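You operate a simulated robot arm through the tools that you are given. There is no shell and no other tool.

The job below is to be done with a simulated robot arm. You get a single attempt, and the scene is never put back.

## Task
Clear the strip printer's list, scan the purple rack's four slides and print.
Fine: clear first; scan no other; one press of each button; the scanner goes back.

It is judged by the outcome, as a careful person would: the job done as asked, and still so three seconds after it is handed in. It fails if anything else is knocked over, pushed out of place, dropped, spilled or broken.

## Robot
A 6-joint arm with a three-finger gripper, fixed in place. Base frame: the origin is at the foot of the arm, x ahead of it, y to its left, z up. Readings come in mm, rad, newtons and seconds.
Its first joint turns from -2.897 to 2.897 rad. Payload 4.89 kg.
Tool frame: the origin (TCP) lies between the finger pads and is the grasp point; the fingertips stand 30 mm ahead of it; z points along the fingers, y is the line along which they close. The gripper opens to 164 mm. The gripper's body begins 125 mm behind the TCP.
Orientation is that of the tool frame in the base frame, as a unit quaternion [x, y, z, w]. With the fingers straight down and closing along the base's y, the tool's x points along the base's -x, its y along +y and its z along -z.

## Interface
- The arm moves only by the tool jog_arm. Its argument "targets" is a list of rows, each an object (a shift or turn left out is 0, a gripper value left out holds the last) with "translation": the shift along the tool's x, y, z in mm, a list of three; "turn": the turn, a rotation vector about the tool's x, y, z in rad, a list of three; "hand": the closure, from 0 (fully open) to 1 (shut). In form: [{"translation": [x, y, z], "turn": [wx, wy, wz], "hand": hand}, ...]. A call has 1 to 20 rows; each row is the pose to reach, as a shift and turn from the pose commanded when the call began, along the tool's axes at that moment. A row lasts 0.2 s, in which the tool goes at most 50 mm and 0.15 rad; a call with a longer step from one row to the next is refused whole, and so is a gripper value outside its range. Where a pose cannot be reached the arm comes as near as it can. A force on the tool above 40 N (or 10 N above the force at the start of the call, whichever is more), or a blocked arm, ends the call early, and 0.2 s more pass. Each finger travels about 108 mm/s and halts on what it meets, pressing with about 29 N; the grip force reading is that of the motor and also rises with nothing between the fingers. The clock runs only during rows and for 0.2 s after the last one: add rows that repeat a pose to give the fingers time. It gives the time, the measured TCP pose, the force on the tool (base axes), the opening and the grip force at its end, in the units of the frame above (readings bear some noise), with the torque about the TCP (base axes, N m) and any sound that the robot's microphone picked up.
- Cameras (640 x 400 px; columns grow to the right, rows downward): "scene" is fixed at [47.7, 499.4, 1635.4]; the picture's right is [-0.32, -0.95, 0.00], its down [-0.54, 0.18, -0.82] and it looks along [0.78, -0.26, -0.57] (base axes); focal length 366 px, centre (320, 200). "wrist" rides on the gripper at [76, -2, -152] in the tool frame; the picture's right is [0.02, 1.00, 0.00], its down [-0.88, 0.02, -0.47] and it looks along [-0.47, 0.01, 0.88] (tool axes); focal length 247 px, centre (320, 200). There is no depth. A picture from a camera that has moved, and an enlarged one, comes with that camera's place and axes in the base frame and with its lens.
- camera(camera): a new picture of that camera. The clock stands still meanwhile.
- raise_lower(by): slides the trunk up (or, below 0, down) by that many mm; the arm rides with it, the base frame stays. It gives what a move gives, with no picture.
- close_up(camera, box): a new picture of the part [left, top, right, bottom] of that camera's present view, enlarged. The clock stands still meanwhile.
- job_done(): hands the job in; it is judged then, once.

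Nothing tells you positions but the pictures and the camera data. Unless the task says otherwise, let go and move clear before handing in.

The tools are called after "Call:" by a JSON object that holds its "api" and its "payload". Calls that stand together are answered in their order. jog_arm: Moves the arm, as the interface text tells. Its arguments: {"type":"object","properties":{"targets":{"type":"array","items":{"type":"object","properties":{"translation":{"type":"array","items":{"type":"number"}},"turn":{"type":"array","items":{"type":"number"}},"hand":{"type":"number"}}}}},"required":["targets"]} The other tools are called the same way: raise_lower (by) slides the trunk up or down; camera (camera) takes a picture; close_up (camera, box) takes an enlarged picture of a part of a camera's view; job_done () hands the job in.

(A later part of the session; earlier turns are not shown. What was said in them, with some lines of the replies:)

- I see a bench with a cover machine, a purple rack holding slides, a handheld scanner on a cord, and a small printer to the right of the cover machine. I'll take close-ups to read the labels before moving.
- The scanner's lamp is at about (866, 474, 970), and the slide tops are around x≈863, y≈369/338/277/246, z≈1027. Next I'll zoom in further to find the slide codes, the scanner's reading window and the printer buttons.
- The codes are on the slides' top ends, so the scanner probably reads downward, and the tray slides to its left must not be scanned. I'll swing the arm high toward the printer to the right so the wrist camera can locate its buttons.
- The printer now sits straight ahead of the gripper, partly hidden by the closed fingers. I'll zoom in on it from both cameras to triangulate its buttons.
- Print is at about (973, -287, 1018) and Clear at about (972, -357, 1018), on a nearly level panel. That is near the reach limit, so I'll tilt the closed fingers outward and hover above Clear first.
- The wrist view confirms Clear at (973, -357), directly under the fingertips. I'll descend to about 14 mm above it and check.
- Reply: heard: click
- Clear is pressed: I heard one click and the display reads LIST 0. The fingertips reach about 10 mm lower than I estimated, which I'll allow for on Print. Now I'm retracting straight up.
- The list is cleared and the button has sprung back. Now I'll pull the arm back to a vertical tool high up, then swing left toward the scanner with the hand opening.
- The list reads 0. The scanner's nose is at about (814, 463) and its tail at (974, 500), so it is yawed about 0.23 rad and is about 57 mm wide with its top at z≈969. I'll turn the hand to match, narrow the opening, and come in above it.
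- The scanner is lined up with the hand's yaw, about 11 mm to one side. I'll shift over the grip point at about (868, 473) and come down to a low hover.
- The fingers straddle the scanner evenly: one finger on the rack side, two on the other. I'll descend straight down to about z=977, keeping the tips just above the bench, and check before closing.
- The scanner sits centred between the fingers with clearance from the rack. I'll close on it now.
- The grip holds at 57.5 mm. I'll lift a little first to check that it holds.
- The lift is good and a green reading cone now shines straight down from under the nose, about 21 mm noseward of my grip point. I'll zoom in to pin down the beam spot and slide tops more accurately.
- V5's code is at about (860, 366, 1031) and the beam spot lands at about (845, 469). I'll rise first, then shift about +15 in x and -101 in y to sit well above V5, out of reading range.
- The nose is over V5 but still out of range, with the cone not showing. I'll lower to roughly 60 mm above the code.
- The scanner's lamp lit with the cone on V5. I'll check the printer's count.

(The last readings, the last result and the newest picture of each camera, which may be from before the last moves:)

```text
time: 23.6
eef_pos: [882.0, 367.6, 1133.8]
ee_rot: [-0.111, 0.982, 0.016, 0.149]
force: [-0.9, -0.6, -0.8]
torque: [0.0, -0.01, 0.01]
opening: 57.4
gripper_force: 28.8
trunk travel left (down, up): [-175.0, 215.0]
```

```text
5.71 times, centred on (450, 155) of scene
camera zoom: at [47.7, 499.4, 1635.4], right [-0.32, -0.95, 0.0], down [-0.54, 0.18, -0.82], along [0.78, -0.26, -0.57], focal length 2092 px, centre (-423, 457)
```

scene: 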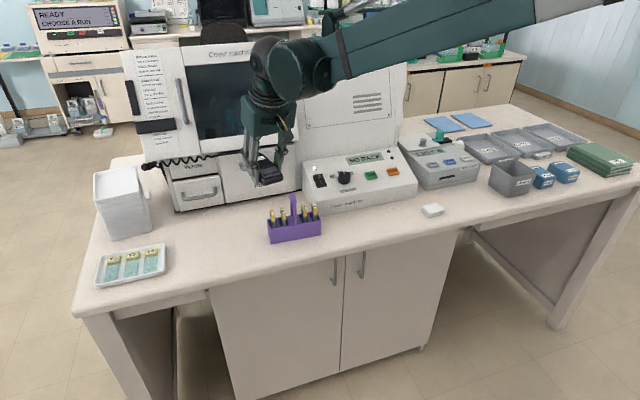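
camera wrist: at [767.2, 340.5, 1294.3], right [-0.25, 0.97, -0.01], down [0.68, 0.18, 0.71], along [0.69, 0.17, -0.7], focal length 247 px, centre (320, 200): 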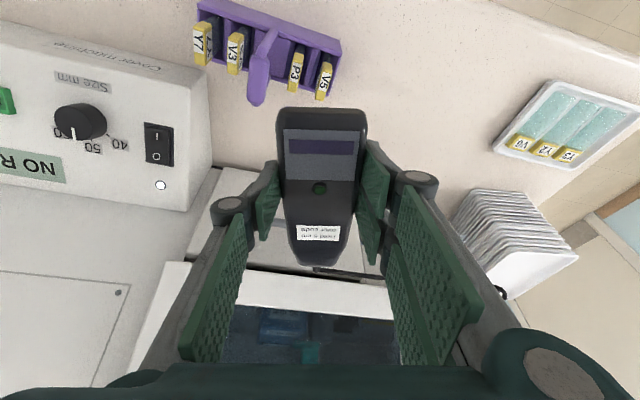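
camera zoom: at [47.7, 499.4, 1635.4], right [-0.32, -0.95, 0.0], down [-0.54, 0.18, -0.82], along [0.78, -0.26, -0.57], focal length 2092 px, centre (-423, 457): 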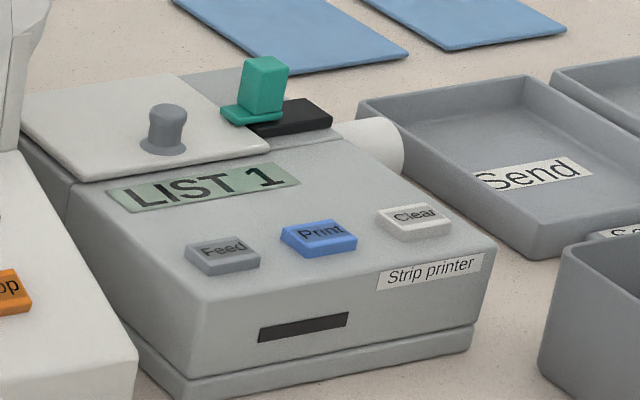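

V5 is read and the display shows LIST 1. The beam was about 4 mm toward P3, so I'll raise, shift 26 mm toward P3, and lower to slightly above the previous height to stay clear of the rack handle.

Call:
{"api": "jog_arm", "payload": {"targets": [{"translation": [-5.2, 0, -16.7]}, {"translation": [-10.3, 0, -33.4]}, {"translation": [-7.5, -12.6, -34.3]}, {"translation": [-4.7, -25.3, -35.2]}, {"translation": [-4.7, -25.3, -35.2]}, {"translation": [-1, -25.3, -23.3]}, {"translation": [2.7, -25.3, -11.3]}]}}

Call:
{"api": "close_up", "payload": {"camera": "scene", "box": [240, 150, 330, 250]}}

Call:
{"api": "close_up", "payload": {"camera": "wrist", "box": [220, 0, 400, 220]}}

Call:
{"api": "close_up", "payload": {"camera": "scene", "box": [400, 120, 500, 190]}}

```text
time: 25.2
eef_pos: [883.1, 341.6, 1143.1]
ee_rot: [-0.111, 0.983, 0.017, 0.148]
force: [0.0, -0.6, -0.9]
torque: [0.03, 0.05, -0.02]
opening: 57.4
gripper_force: 29.1
trunk travel left (down, up): [-175.0, 215.0]
```

```text
4.00 times, centred on (285, 200) of scene
camera zoom: at [47.7, 499.4, 1635.4], right [-0.32, -0.95, 0.0], down [-0.54, 0.18, -0.82], along [0.78, -0.26, -0.57], focal length 1464 px, centre (460, 200)
```

zoom: 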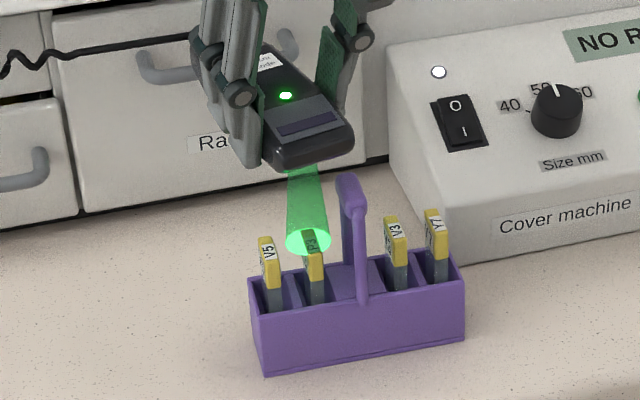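

```text
1.82 times, centred on (310, 110) of wrist
camera zoom: at [767.0, 314.2, 1266.9], right [-0.25, 0.97, -0.01], down [0.68, 0.18, 0.71], along [0.69, 0.17, -0.7], focal length 449 px, centre (338, 364)
```

zoom: 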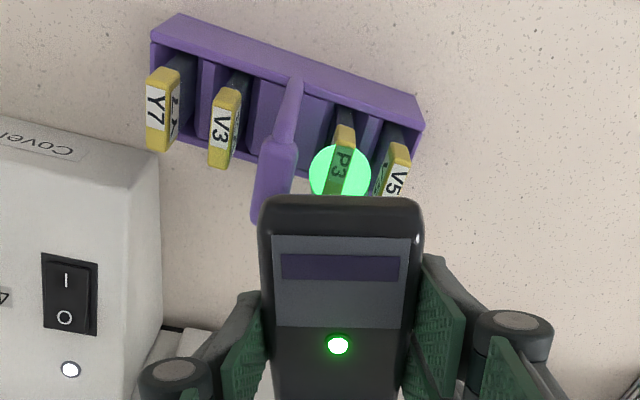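

```text
5.71 times, centred on (450, 155) of scene
camera zoom: at [47.7, 499.4, 1635.4], right [-0.32, -0.95, 0.0], down [-0.54, 0.18, -0.82], along [0.78, -0.26, -0.57], focal length 2092 px, centre (-423, 457)
```

zoom: 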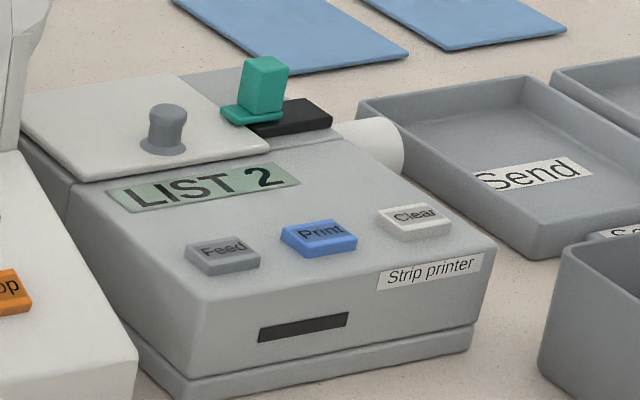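

P3 is read (LIST 2) and well centred. Next I'll rise 60 mm, cross over the handle 61 mm to V3, and lower to the same height.

Call:
{"api": "jog_arm", "payload": {"targets": [{"translation": [-5.9, 0, -19.1]}, {"translation": [-11.8, 0, -38.2]}, {"translation": [-17.7, 0, -57.3]}, {"translation": [-11, -30, -59.4]}, {"translation": [-4.5, -59.4, -61.4]}, {"translation": [-4.5, -59.4, -61.4]}, {"translation": [1.4, -59.4, -42.3]}, {"translation": [7.3, -59.4, -23.2]}, {"translation": [13.2, -59.4, -4.1]}]}}

Call:
{"api": "close_up", "payload": {"camera": "scene", "box": [240, 150, 330, 250]}}

Call:
{"api": "close_up", "payload": {"camera": "wrist", "box": [220, 0, 400, 220]}}

Call:
{"api": "close_up", "payload": {"camera": "scene", "box": [400, 120, 500, 190]}}

```text
time: 27.2
eef_pos: [878.1, 282.6, 1143.5]
ee_rot: [-0.112, 0.982, 0.017, 0.148]
force: [-0.4, -0.5, -1.3]
torque: [0.0, 0.03, -0.01]
opening: 57.3
gripper_force: 29.1
trunk travel left (down, up): [-175.0, 215.0]
```

```text
4.00 times, centred on (285, 200) of scene
camera zoom: at [47.7, 499.4, 1635.4], right [-0.32, -0.95, 0.0], down [-0.54, 0.18, -0.82], along [0.78, -0.26, -0.57], focal length 1464 px, centre (460, 200)
```

zoom: 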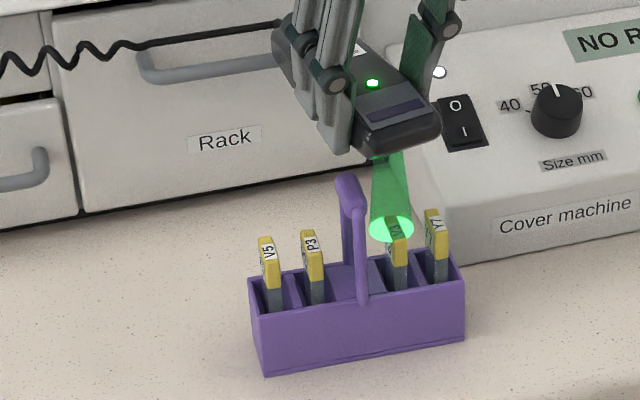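

```text
1.82 times, centred on (310, 110) of wrist
camera zoom: at [763.9, 255.2, 1267.3], right [-0.25, 0.97, -0.01], down [0.68, 0.18, 0.71], along [0.69, 0.17, -0.7], focal length 449 px, centre (338, 364)
```

zoom: 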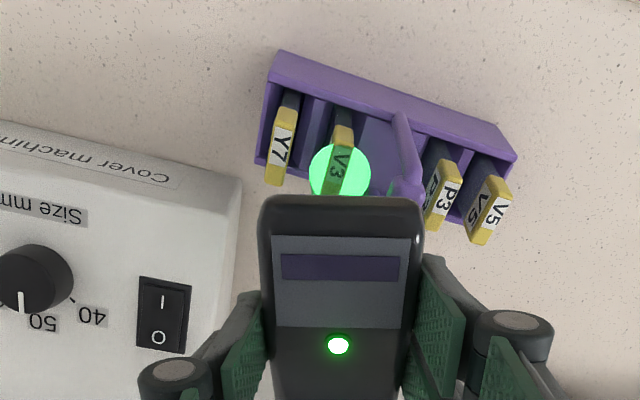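

```text
5.71 times, centred on (450, 155) of scene
camera zoom: at [47.7, 499.4, 1635.4], right [-0.32, -0.95, 0.0], down [-0.54, 0.18, -0.82], along [0.78, -0.26, -0.57], focal length 2092 px, centre (-423, 457)
```

zoom: 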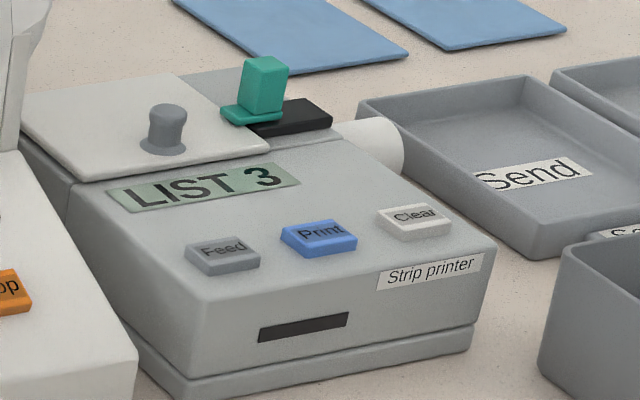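

V3 is read (LIST 3). I'll do the same raise, 31 mm shift and lower for Y7.

Call:
{"api": "jog_arm", "payload": {"targets": [{"translation": [-5.2, 0, -16.7]}, {"translation": [-10.3, 0, -33.4]}, {"translation": [-7.5, -15, -34.3]}, {"translation": [-4.6, -30.4, -35.2]}, {"translation": [-4.6, -30.4, -35.2]}, {"translation": [1, -30.4, -17]}, {"translation": [5.7, -30.4, -1.8]}]}}

Call:
{"api": "close_up", "payload": {"camera": "scene", "box": [240, 150, 330, 250]}}

Call:
{"api": "close_up", "payload": {"camera": "wrist", "box": [220, 0, 400, 220]}}

Call:
{"api": "close_up", "payload": {"camera": "scene", "box": [400, 120, 500, 190]}}

```text
time: 28.8
eef_pos: [881.7, 251.9, 1143.3]
ee_rot: [-0.112, 0.982, 0.017, 0.149]
force: [0.1, -0.8, -2.0]
torque: [-0.03, 0.0, 0.01]
opening: 57.0
gripper_force: 29.2
trunk travel left (down, up): [-175.0, 215.0]
```

```text
4.00 times, centred on (285, 200) of scene
camera zoom: at [47.7, 499.4, 1635.4], right [-0.32, -0.95, 0.0], down [-0.54, 0.18, -0.82], along [0.78, -0.26, -0.57], focal length 1464 px, centre (460, 200)
```

zoom: 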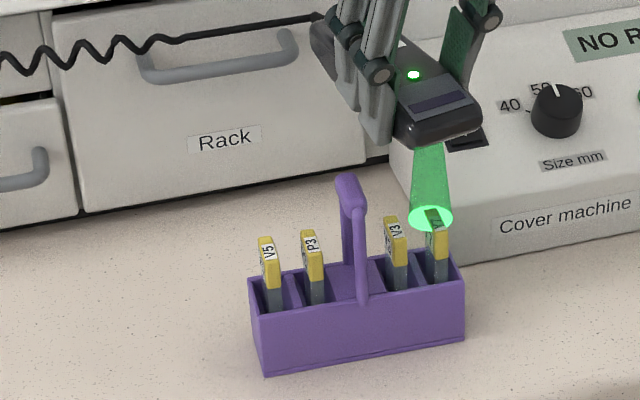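

```text
1.82 times, centred on (310, 110) of wrist
camera zoom: at [767.3, 225.2, 1266.3], right [-0.25, 0.97, -0.01], down [0.68, 0.18, 0.71], along [0.69, 0.17, -0.7], focal length 449 px, centre (338, 364)
```

zoom: 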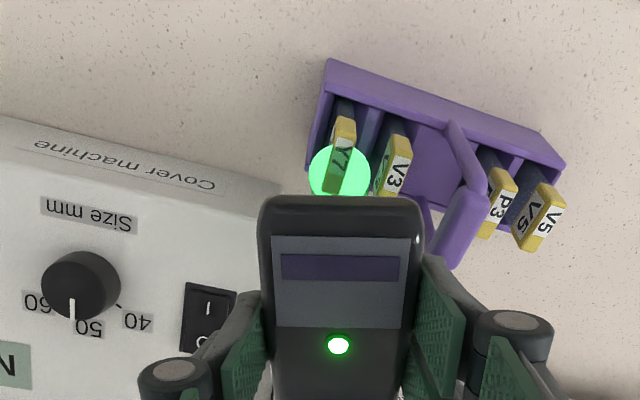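

```text
5.71 times, centred on (450, 155) of scene
camera zoom: at [47.7, 499.4, 1635.4], right [-0.32, -0.95, 0.0], down [-0.54, 0.18, -0.82], along [0.78, -0.26, -0.57], focal length 2092 px, centre (-423, 457)
```

zoom: 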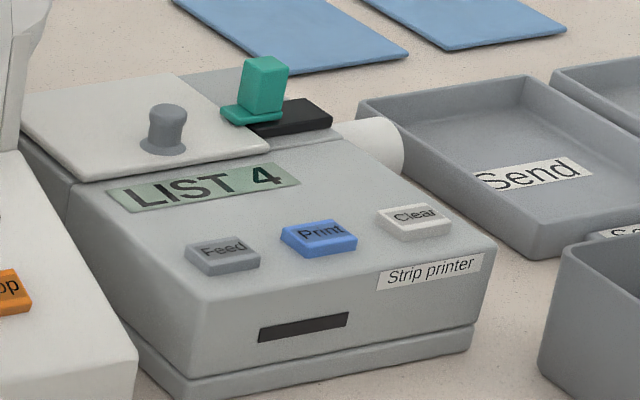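

All four are read: LIST 4. I'll now raise the scanner high above the rack, carry it back left over its spot, and come down to about 60 mm above the bench.

Call:
{"api": "jog_arm", "payload": {"targets": [{"translation": [-7.4, 0, -23.9]}, {"translation": [-14.8, 0, -47.8]}, {"translation": [-22.2, 0, -71.6]}, {"translation": [-27.6, 36.3, -69.9]}, {"translation": [-33.1, 72.6, -68.2]}, {"translation": [-38.5, 109, -66.6]}, {"translation": [-44, 145.3, -64.9]}, {"translation": [-49.4, 181.6, -63.2]}, {"translation": [-54.8, 217.9, -61.5]}, {"translation": [-54.8, 217.9, -61.5]}, {"translation": [-44.3, 217.9, -27.5]}, {"translation": [-33.8, 217.9, 6.5]}, {"translation": [-23.2, 217.9, 40.5]}, {"translation": [-12.7, 217.9, 74.5]}, {"translation": [-2.2, 217.9, 108.5]}, {"translation": [-2.2, 217.9, 108.5]}]}}

Call:
{"api": "camera", "payload": {"camera": "wrist"}}

Call:
{"api": "camera", "payload": {"camera": "scene"}}

Call:
{"api": "close_up", "payload": {"camera": "scene", "box": [170, 150, 330, 260]}}

```text
time: 32.2
eef_pos: [867.8, 473.0, 1041.1]
ee_rot: [-0.112, 0.982, 0.017, 0.148]
force: [0.3, 0.4, -2.3]
torque: [-0.05, 0.13, -0.03]
opening: 57.1
gripper_force: 28.9
trunk travel left (down, up): [-175.0, 215.0]
```

```text
taken
camera wrist: at [752.6, 446.2, 1165.3], right [-0.25, 0.97, -0.01], down [0.68, 0.18, 0.71], along [0.69, 0.17, -0.7], focal length 247 px, centre (320, 200)
```

wrist: 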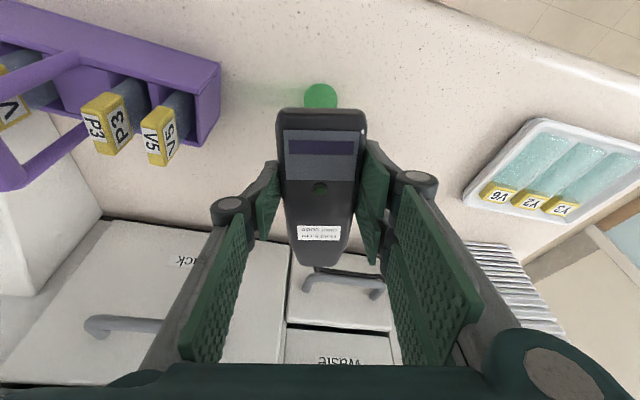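

```text
taken
```

scene: 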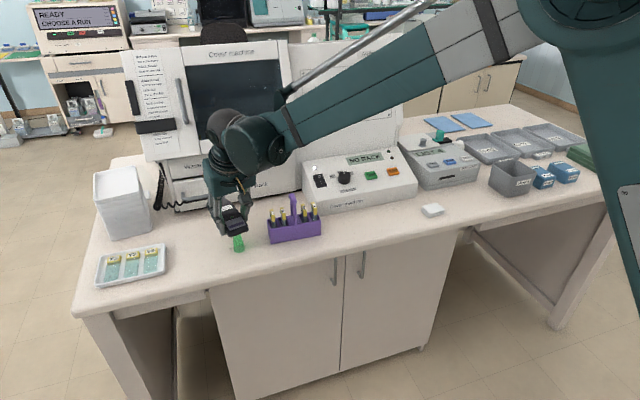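

```text
3.64 times, centred on (250, 205) of scene
camera zoom: at [47.7, 499.4, 1635.4], right [-0.32, -0.95, 0.0], down [-0.54, 0.18, -0.82], along [0.78, -0.26, -0.57], focal length 1331 px, centre (574, 182)
```

zoom: 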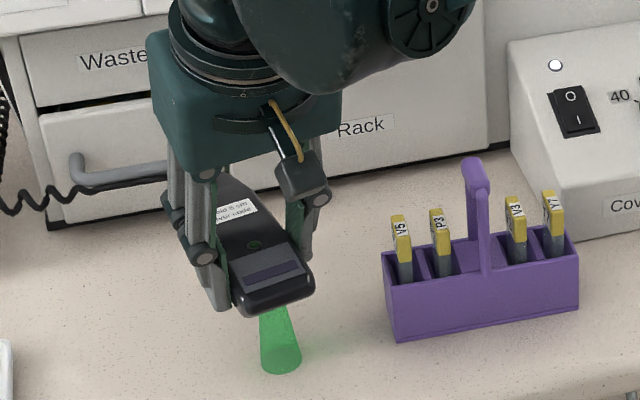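

The scanner is back over its resting place. I'll lower it to just above the bench, then set it down gently.

Call:
{"api": "jog_arm", "payload": {"targets": [{"translation": [6, -0.6, 17]}, {"translation": [12, -0.6, 34]}, {"translation": [17, -0.6, 48]}, {"translation": [19.5, -0.6, 56]}, {"translation": [20.3, -0.6, 58.2]}, {"translation": [20.3, -0.6, 58.2]}]}}

Call:
{"api": "close_up", "payload": {"camera": "scene", "box": [190, 180, 280, 260]}}

```text
time: 33.6
eef_pos: [864.1, 470.1, 978.4]
ee_rot: [-0.111, 0.983, 0.017, 0.149]
force: [-0.1, -0.1, -1.4]
torque: [-0.02, 0.04, 0.0]
opening: 57.0
gripper_force: 28.9
trunk travel left (down, up): [-175.0, 215.0]
```

```text
5.00 times, centred on (235, 220) of scene
camera zoom: at [47.7, 499.4, 1635.4], right [-0.32, -0.95, 0.0], down [-0.54, 0.18, -0.82], along [0.78, -0.26, -0.57], focal length 1830 px, centre (745, 100)
```

zoom: 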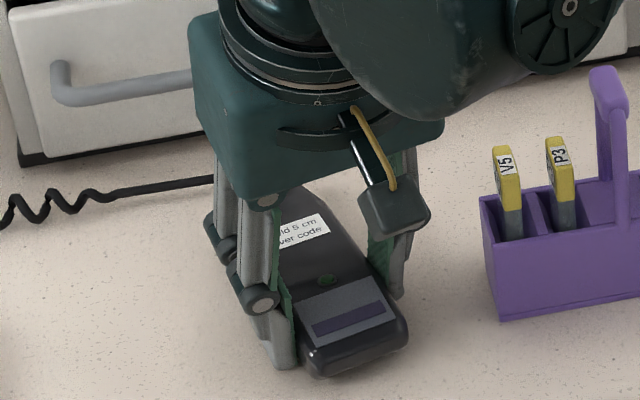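

It is about 1–2 mm from resting, with the tool still carrying its weight. I'll ease down a final touch and watch the force.

Call:
{"api": "jog_arm", "payload": {"targets": [{"translation": [-1.2, 1.3, 0.5]}, {"translation": [-0.9, 1.3, 1.5]}, {"translation": [-0.9, 1.3, 1.5]}]}}

```text
time: 34.4
eef_pos: [864.1, 471.3, 978.3]
ee_rot: [-0.112, 0.982, 0.017, 0.149]
force: [-0.2, -0.1, -2.3]
torque: [0.0, 0.05, 0.01]
opening: 57.1
gripper_force: 29.2
trunk travel left (down, up): [-175.0, 215.0]
```

Call:
{"api": "jog_arm", "payload": {"targets": [{"translation": [0.1, 0, 0.9]}, {"translation": [0.3, 0, 1.6]}, {"translation": [0.3, 0, 1.6]}]}}

```text
time: 35.2
eef_pos: [864.5, 470.8, 978.0]
ee_rot: [-0.112, 0.982, 0.017, 0.148]
force: [-0.7, 0.1, 6.7]
torque: [0.34, -0.48, -0.05]
opening: 57.6
gripper_force: 28.6
trunk travel left (down, up): [-175.0, 215.0]
```

Contact with the bench: 6.7 N upward. I'll open the fingers to the earlier width and check the scanner stays put.

Call:
{"api": "jog_arm", "payload": {"targets": [{"translation": [0, 0, 0], "hand": 0.62}, {"translation": [0, 0, 0], "hand": 0.55}, {"translation": [0, 0, 0], "hand": 0.46}, {"translation": [0, 0, 0], "hand": 0.46}]}}

Call:
{"api": "camera", "payload": {"camera": "wrist"}}

Call:
{"api": "close_up", "payload": {"camera": "scene", "box": [190, 180, 280, 260]}}

```text
time: 36.2
eef_pos: [864.1, 470.4, 976.9]
ee_rot: [-0.111, 0.982, 0.017, 0.149]
force: [0.2, 0.4, 0.2]
torque: [0.02, -0.02, 0.0]
opening: 88.4
gripper_force: 0.1
trunk travel left (down, up): [-175.0, 215.0]
```

```text
taken
camera wrist: at [749.7, 444.0, 1100.5], right [-0.25, 0.97, -0.01], down [0.68, 0.18, 0.71], along [0.69, 0.17, -0.7], focal length 247 px, centre (320, 200)
```

wrist: 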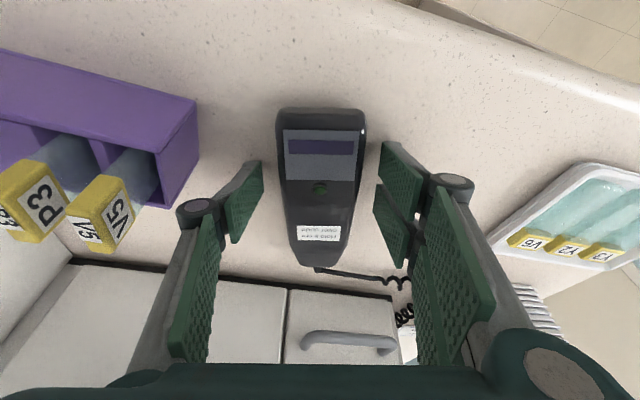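

```text
5.00 times, centred on (235, 220) of scene
camera zoom: at [47.7, 499.4, 1635.4], right [-0.32, -0.95, 0.0], down [-0.54, 0.18, -0.82], along [0.78, -0.26, -0.57], focal length 1830 px, centre (745, 100)
```

zoom: 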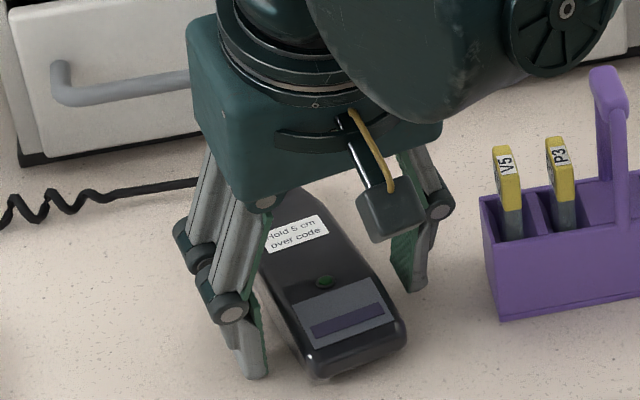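

The scanner is back essentially where it started, with the cord and rack undisturbed. I'll rise straight up and retract.

Call:
{"api": "jog_arm", "payload": {"targets": [{"translation": [-11.8, 0, -38.2]}, {"translation": [-23.6, 0, -76.4]}, {"translation": [-35.4, 0, -114.6]}, {"translation": [-47.2, 0, -152.8]}, {"translation": [-59, 0, -191]}, {"translation": [-32, 8, -219]}, {"translation": [-5, 16, -247]}, {"translation": [22, 24, -274]}, {"translation": [49, 32, -302]}, {"translation": [76, 40, -330]}, {"translation": [103, 48, -358]}, {"translation": [129.6, 55, -385.5]}, {"translation": [129.6, 55, -385.5]}]}}

Call:
{"api": "jog_arm", "payload": {"targets": [{"translation": [0, 0, 0], "turn": [0, 0.1, 0], "hand": 0.8}, {"translation": [0, 0, 0], "turn": [0, 0.2, 0], "hand": 1}, {"translation": [0, 0, 0], "turn": [0, 0.3, 0]}, {"translation": [0, 0, 0], "turn": [0, 0.3, 0]}]}}

Call:
{"api": "jog_arm", "payload": {"targets": [{"translation": [0, 0, 0], "turn": [0, 0, 0.1]}, {"translation": [0, 0, 0], "turn": [0, 0, 0.228]}, {"translation": [0, 0, 0], "turn": [0, 0, 0.228]}]}}

Call:
{"api": "close_up", "payload": {"camera": "scene", "box": [170, 150, 330, 260]}}

```text
time: 39.0
eef_pos: [617.7, 471.2, 1306.5]
ee_rot: [-0.113, 0.982, 0.017, 0.149]
force: [-0.7, -0.9, 0.7]
torque: [0.05, -0.11, 0.04]
opening: 88.7
gripper_force: 0.1
trunk travel left (down, up): [-175.0, 215.0]
```

```text
time: 40.0
eef_pos: [621.1, 471.7, 1306.4]
ee_rot: [-0.114, 0.994, 0.0, -0.001]
force: [1.6, 1.0, -1.4]
torque: [-0.07, 0.1, 0.02]
opening: 0.0
gripper_force: 29.3
trunk travel left (down, up): [-175.0, 215.0]
```

```text
time: 40.8
eef_pos: [620.2, 470.2, 1305.7]
ee_rot: [0.001, 1.0, 0.0, 0.0]
force: [-0.5, 0.6, -0.1]
torque: [-0.04, 0.0, 0.0]
opening: 0.0
gripper_force: 29.1
trunk travel left (down, up): [-175.0, 215.0]
```

```text
3.64 times, centred on (250, 205) of scene
camera zoom: at [47.7, 499.4, 1635.4], right [-0.32, -0.95, 0.0], down [-0.54, 0.18, -0.82], along [0.78, -0.26, -0.57], focal length 1331 px, centre (574, 182)
```

zoom: 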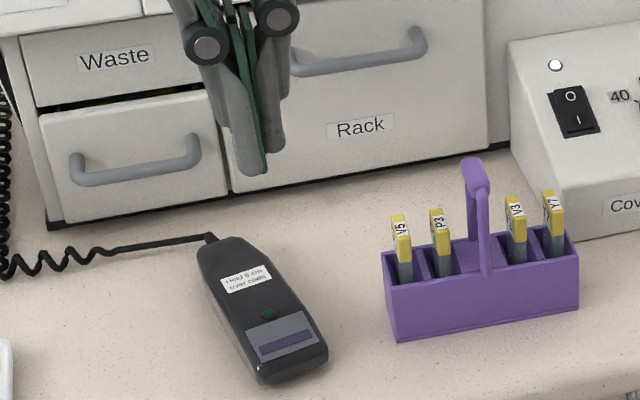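

The scanner, cord and rack all look as they did at the start. Now I'll swing over to the printer with the fingers closed.

Call:
{"api": "jog_arm", "payload": {"targets": [{"translation": [0, -45, 0]}, {"translation": [0, -90, 0]}, {"translation": [0, -135, 0]}, {"translation": [0, -180, 0]}, {"translation": [0, -225, 0]}, {"translation": [0, -270, 0]}, {"translation": [0, -315, 0]}, {"translation": [0, -360, 0]}, {"translation": [0, -405, 0]}, {"translation": [0, -450, 0]}, {"translation": [0, -495, 0]}, {"translation": [0, -540, 0]}, {"translation": [0, -585, 0]}, {"translation": [0, -630, 0]}, {"translation": [0, -675, 0]}, {"translation": [0, -720, 0]}, {"translation": [0, -757, 0]}, {"translation": [0, -757, 0]}]}}

Call:
{"api": "jog_arm", "payload": {"targets": [{"translation": [-35, 0, 15], "turn": [0, -0.06, 0]}, {"translation": [-70, 0, 30], "turn": [0, -0.12, 0]}, {"translation": [-105, 0, 45], "turn": [0, -0.18, 0]}, {"translation": [-140, 0, 60], "turn": [0, -0.24, 0]}, {"translation": [-175, 0, 75], "turn": [0, -0.3, 0]}, {"translation": [-210, 0, 90], "turn": [0, -0.36, 0]}, {"translation": [-245, 0, 105], "turn": [0, -0.42, 0]}, {"translation": [-280, 0, 120], "turn": [0, -0.48, 0]}, {"translation": [-315, 0, 135], "turn": [0, -0.54, 0]}, {"translation": [-348, 0, 150], "turn": [0, -0.6, 0]}, {"translation": [-348, 0, 150], "turn": [0, -0.6, 0]}]}}

Call:
{"api": "camera", "payload": {"camera": "wrist"}}

```text
time: 44.6
eef_pos: [619.1, -286.3, 1304.2]
ee_rot: [0.0, 1.0, 0.0, 0.0]
force: [-0.9, -1.6, 0.8]
torque: [0.13, 0.04, 0.04]
opening: 0.0
gripper_force: 29.0
trunk travel left (down, up): [-175.0, 215.0]
```

```text
time: 47.0
eef_pos: [967.7, -281.2, 1154.2]
ee_rot: [0.0, 0.955, -0.001, 0.296]
force: [0.3, -0.5, -0.8]
torque: [0.0, 0.05, 0.02]
opening: 0.3
gripper_force: 28.4
trunk travel left (down, up): [-175.0, 215.0]
```

```text
taken
camera wrist: at [819.6, -282.7, 1237.3], right [-0.02, 1.0, -0.01], down [0.46, 0.02, 0.89], along [0.89, 0.01, -0.46], focal length 247 px, centre (320, 200)
```

wrist: 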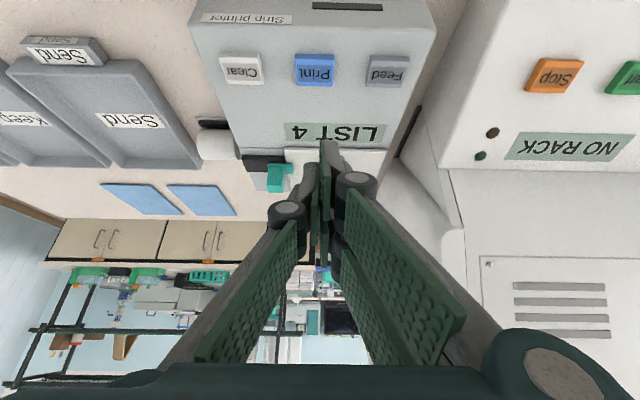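

LIST 4 is showing, and Print is about 7 mm to the side of the fingertip line. I'll shift and lower to about 12 mm above where Clear triggered.

Call:
{"api": "jog_arm", "payload": {"targets": [{"translation": [0, -7, 0]}, {"translation": [15, -7, 22]}, {"translation": [30, -7, 44]}, {"translation": [44.6, -7, 65.2]}, {"translation": [44.6, -7, 65.2]}]}}

Call:
{"api": "close_up", "payload": {"camera": "wrist", "box": [240, 60, 440, 260]}}

Call:
{"api": "close_up", "payload": {"camera": "scene", "box": [400, 100, 520, 190]}}

```text
time: 48.2
eef_pos: [969.1, -292.0, 1074.2]
ee_rot: [0.001, 0.955, 0.0, 0.295]
force: [0.9, -0.9, -0.3]
torque: [0.01, 0.03, 0.04]
opening: 0.0
gripper_force: 28.9
trunk travel left (down, up): [-175.0, 215.0]
```

```text
2.00 times, centred on (340, 160) of wrist
camera zoom: at [819.9, -293.1, 1157.5], right [-0.02, 1.0, -0.01], down [0.46, 0.02, 0.89], along [0.89, 0.01, -0.46], focal length 494 px, centre (280, 280)
```

zoom: 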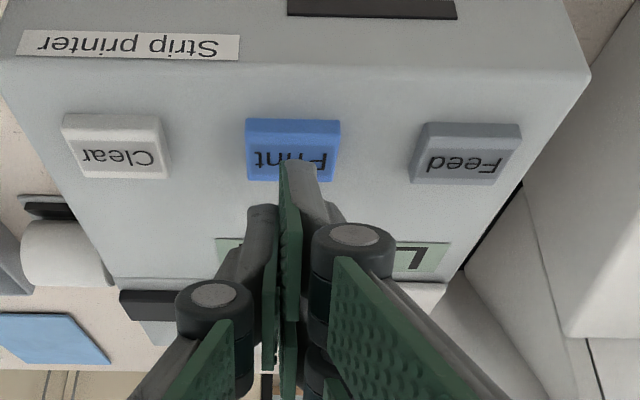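

```text
4.44 times, centred on (460, 145) of scene
camera zoom: at [47.7, 499.4, 1635.4], right [-0.32, -0.95, 0.0], down [-0.54, 0.18, -0.82], along [0.78, -0.26, -0.57], focal length 1627 px, centre (-302, 444)
```

zoom: 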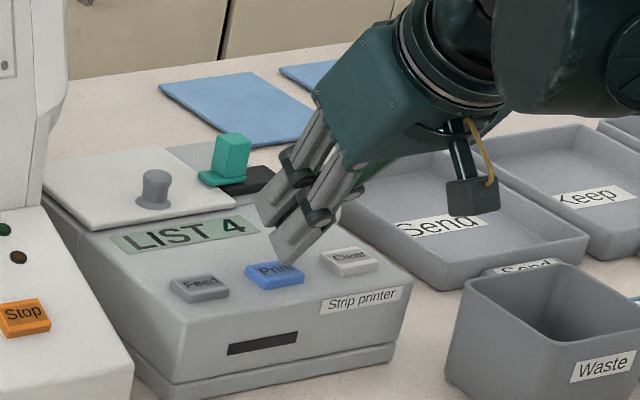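

The tip is just above Print and centred on it. I'll press straight down in small steps.

Call:
{"api": "jog_arm", "payload": {"targets": [{"translation": [2.3, 0, 3.3]}, {"translation": [4.5, 0, 6.6]}, {"translation": [6.2, 0, 9.1]}, {"translation": [7.3, 0, 10.7]}]}}

Call:
{"api": "close_up", "payload": {"camera": "scene", "box": [400, 100, 520, 190]}}

```text
time: 49.2
eef_pos: [969.5, -293.1, 1063.5]
ee_rot: [0.0, 0.955, 0.0, 0.296]
force: [-0.1, -0.3, 2.3]
torque: [0.0, -0.03, 0.0]
opening: 0.0
gripper_force: 28.5
trunk travel left (down, up): [-175.0, 215.0]
heard: click
```

```text
4.44 times, centred on (460, 145) of scene
camera zoom: at [47.7, 499.4, 1635.4], right [-0.32, -0.95, 0.0], down [-0.54, 0.18, -0.82], along [0.78, -0.26, -0.57], focal length 1627 px, centre (-302, 444)
```

zoom: 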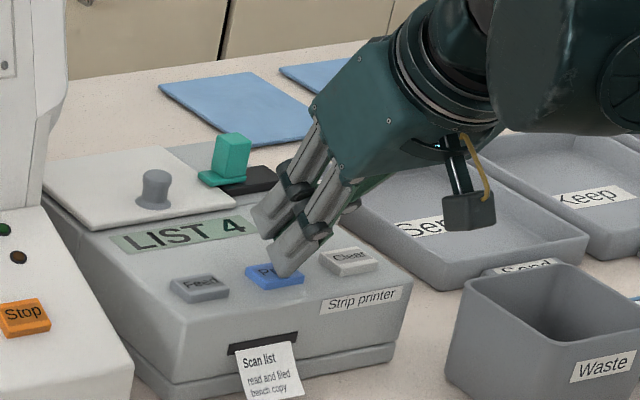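

One click, and the strip has printed. I'll lift straight off the button and pull the arm clear.

Call:
{"api": "jog_arm", "payload": {"targets": [{"translation": [-17, 0, -24.8]}, {"translation": [-34, 0, -49.5]}, {"translation": [-51, 0, -74]}, {"translation": [-70, 0, -100]}, {"translation": [-92, 0, -130]}, {"translation": [-80, 0, -165]}, {"translation": [-65, 0, -205]}, {"translation": [-50, 0, -245]}, {"translation": [-35, 0, -285]}, {"translation": [-35, 0, -285]}]}}

Call:
{"api": "camera", "payload": {"camera": "scene"}}

Call:
{"api": "close_up", "payload": {"camera": "scene", "box": [400, 120, 520, 210]}}

Call:
{"api": "close_up", "payload": {"camera": "scene", "box": [90, 150, 330, 290]}}

```text
time: 51.4
eef_pos: [841.0, -291.5, 1322.1]
ee_rot: [0.0, 0.955, 0.0, 0.296]
force: [-1.1, -0.1, 1.2]
torque: [-0.01, -0.14, -0.02]
opening: 0.0
gripper_force: 28.9
trunk travel left (down, up): [-175.0, 215.0]
```

```text
taken
```

scene: 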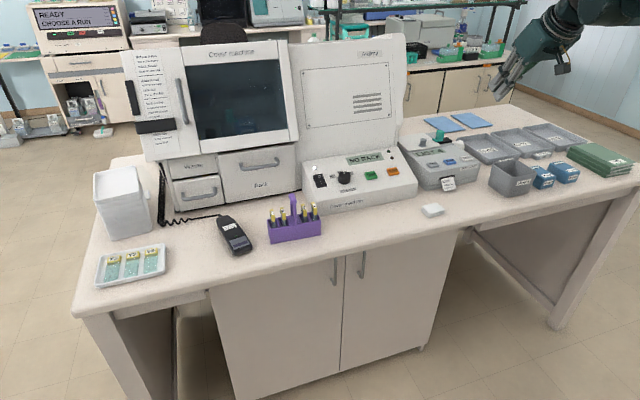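

```text
4.44 times, centred on (460, 165) of scene
camera zoom: at [47.7, 499.4, 1635.4], right [-0.32, -0.95, 0.0], down [-0.54, 0.18, -0.82], along [0.78, -0.26, -0.57], focal length 1627 px, centre (-302, 356)
```

zoom: 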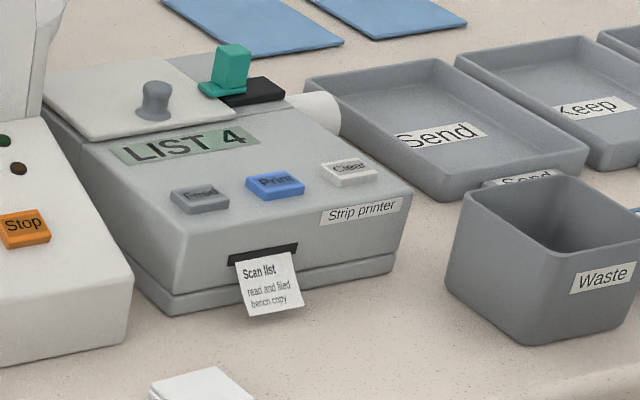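

```text
2.67 times, centred on (210, 220) of scene
camera zoom: at [47.7, 499.4, 1635.4], right [-0.32, -0.95, 0.0], down [-0.54, 0.18, -0.82], along [0.78, -0.26, -0.57], focal length 976 px, centre (613, 147)
```

zoom: 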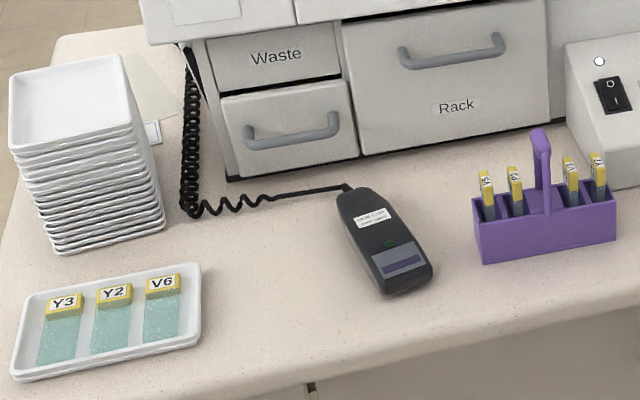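

The strip is out with LIST 4 showing, the scanner is back in its place, and the rack, tray and everything else look undisturbed. The arm is clear, so I'm handing in the job.

Call:
{"api": "job_done", "payload": {}}

```text
The job is handed in.
```

The job is done and handed in: I cleared the strip printer's list, scanned the purple rack's four slides and printed the list.

- **Clear:** I pressed it once, before any scanning. It clicked and the display went from LIST 2 to LIST 0.
- **Scans:** V5, P3, V3 and Y7 were each read once, and the count rose by one each time to LIST 4. No other slide was scanned.
- **Print:** I pressed it once. It clicked and the strip came out headed "Scan list".
- **Scanner:** It is back where it started, at nearly the same spot and angle.

In the last pictures nothing else had been moved or knocked over, and the arm was clear of the bench.
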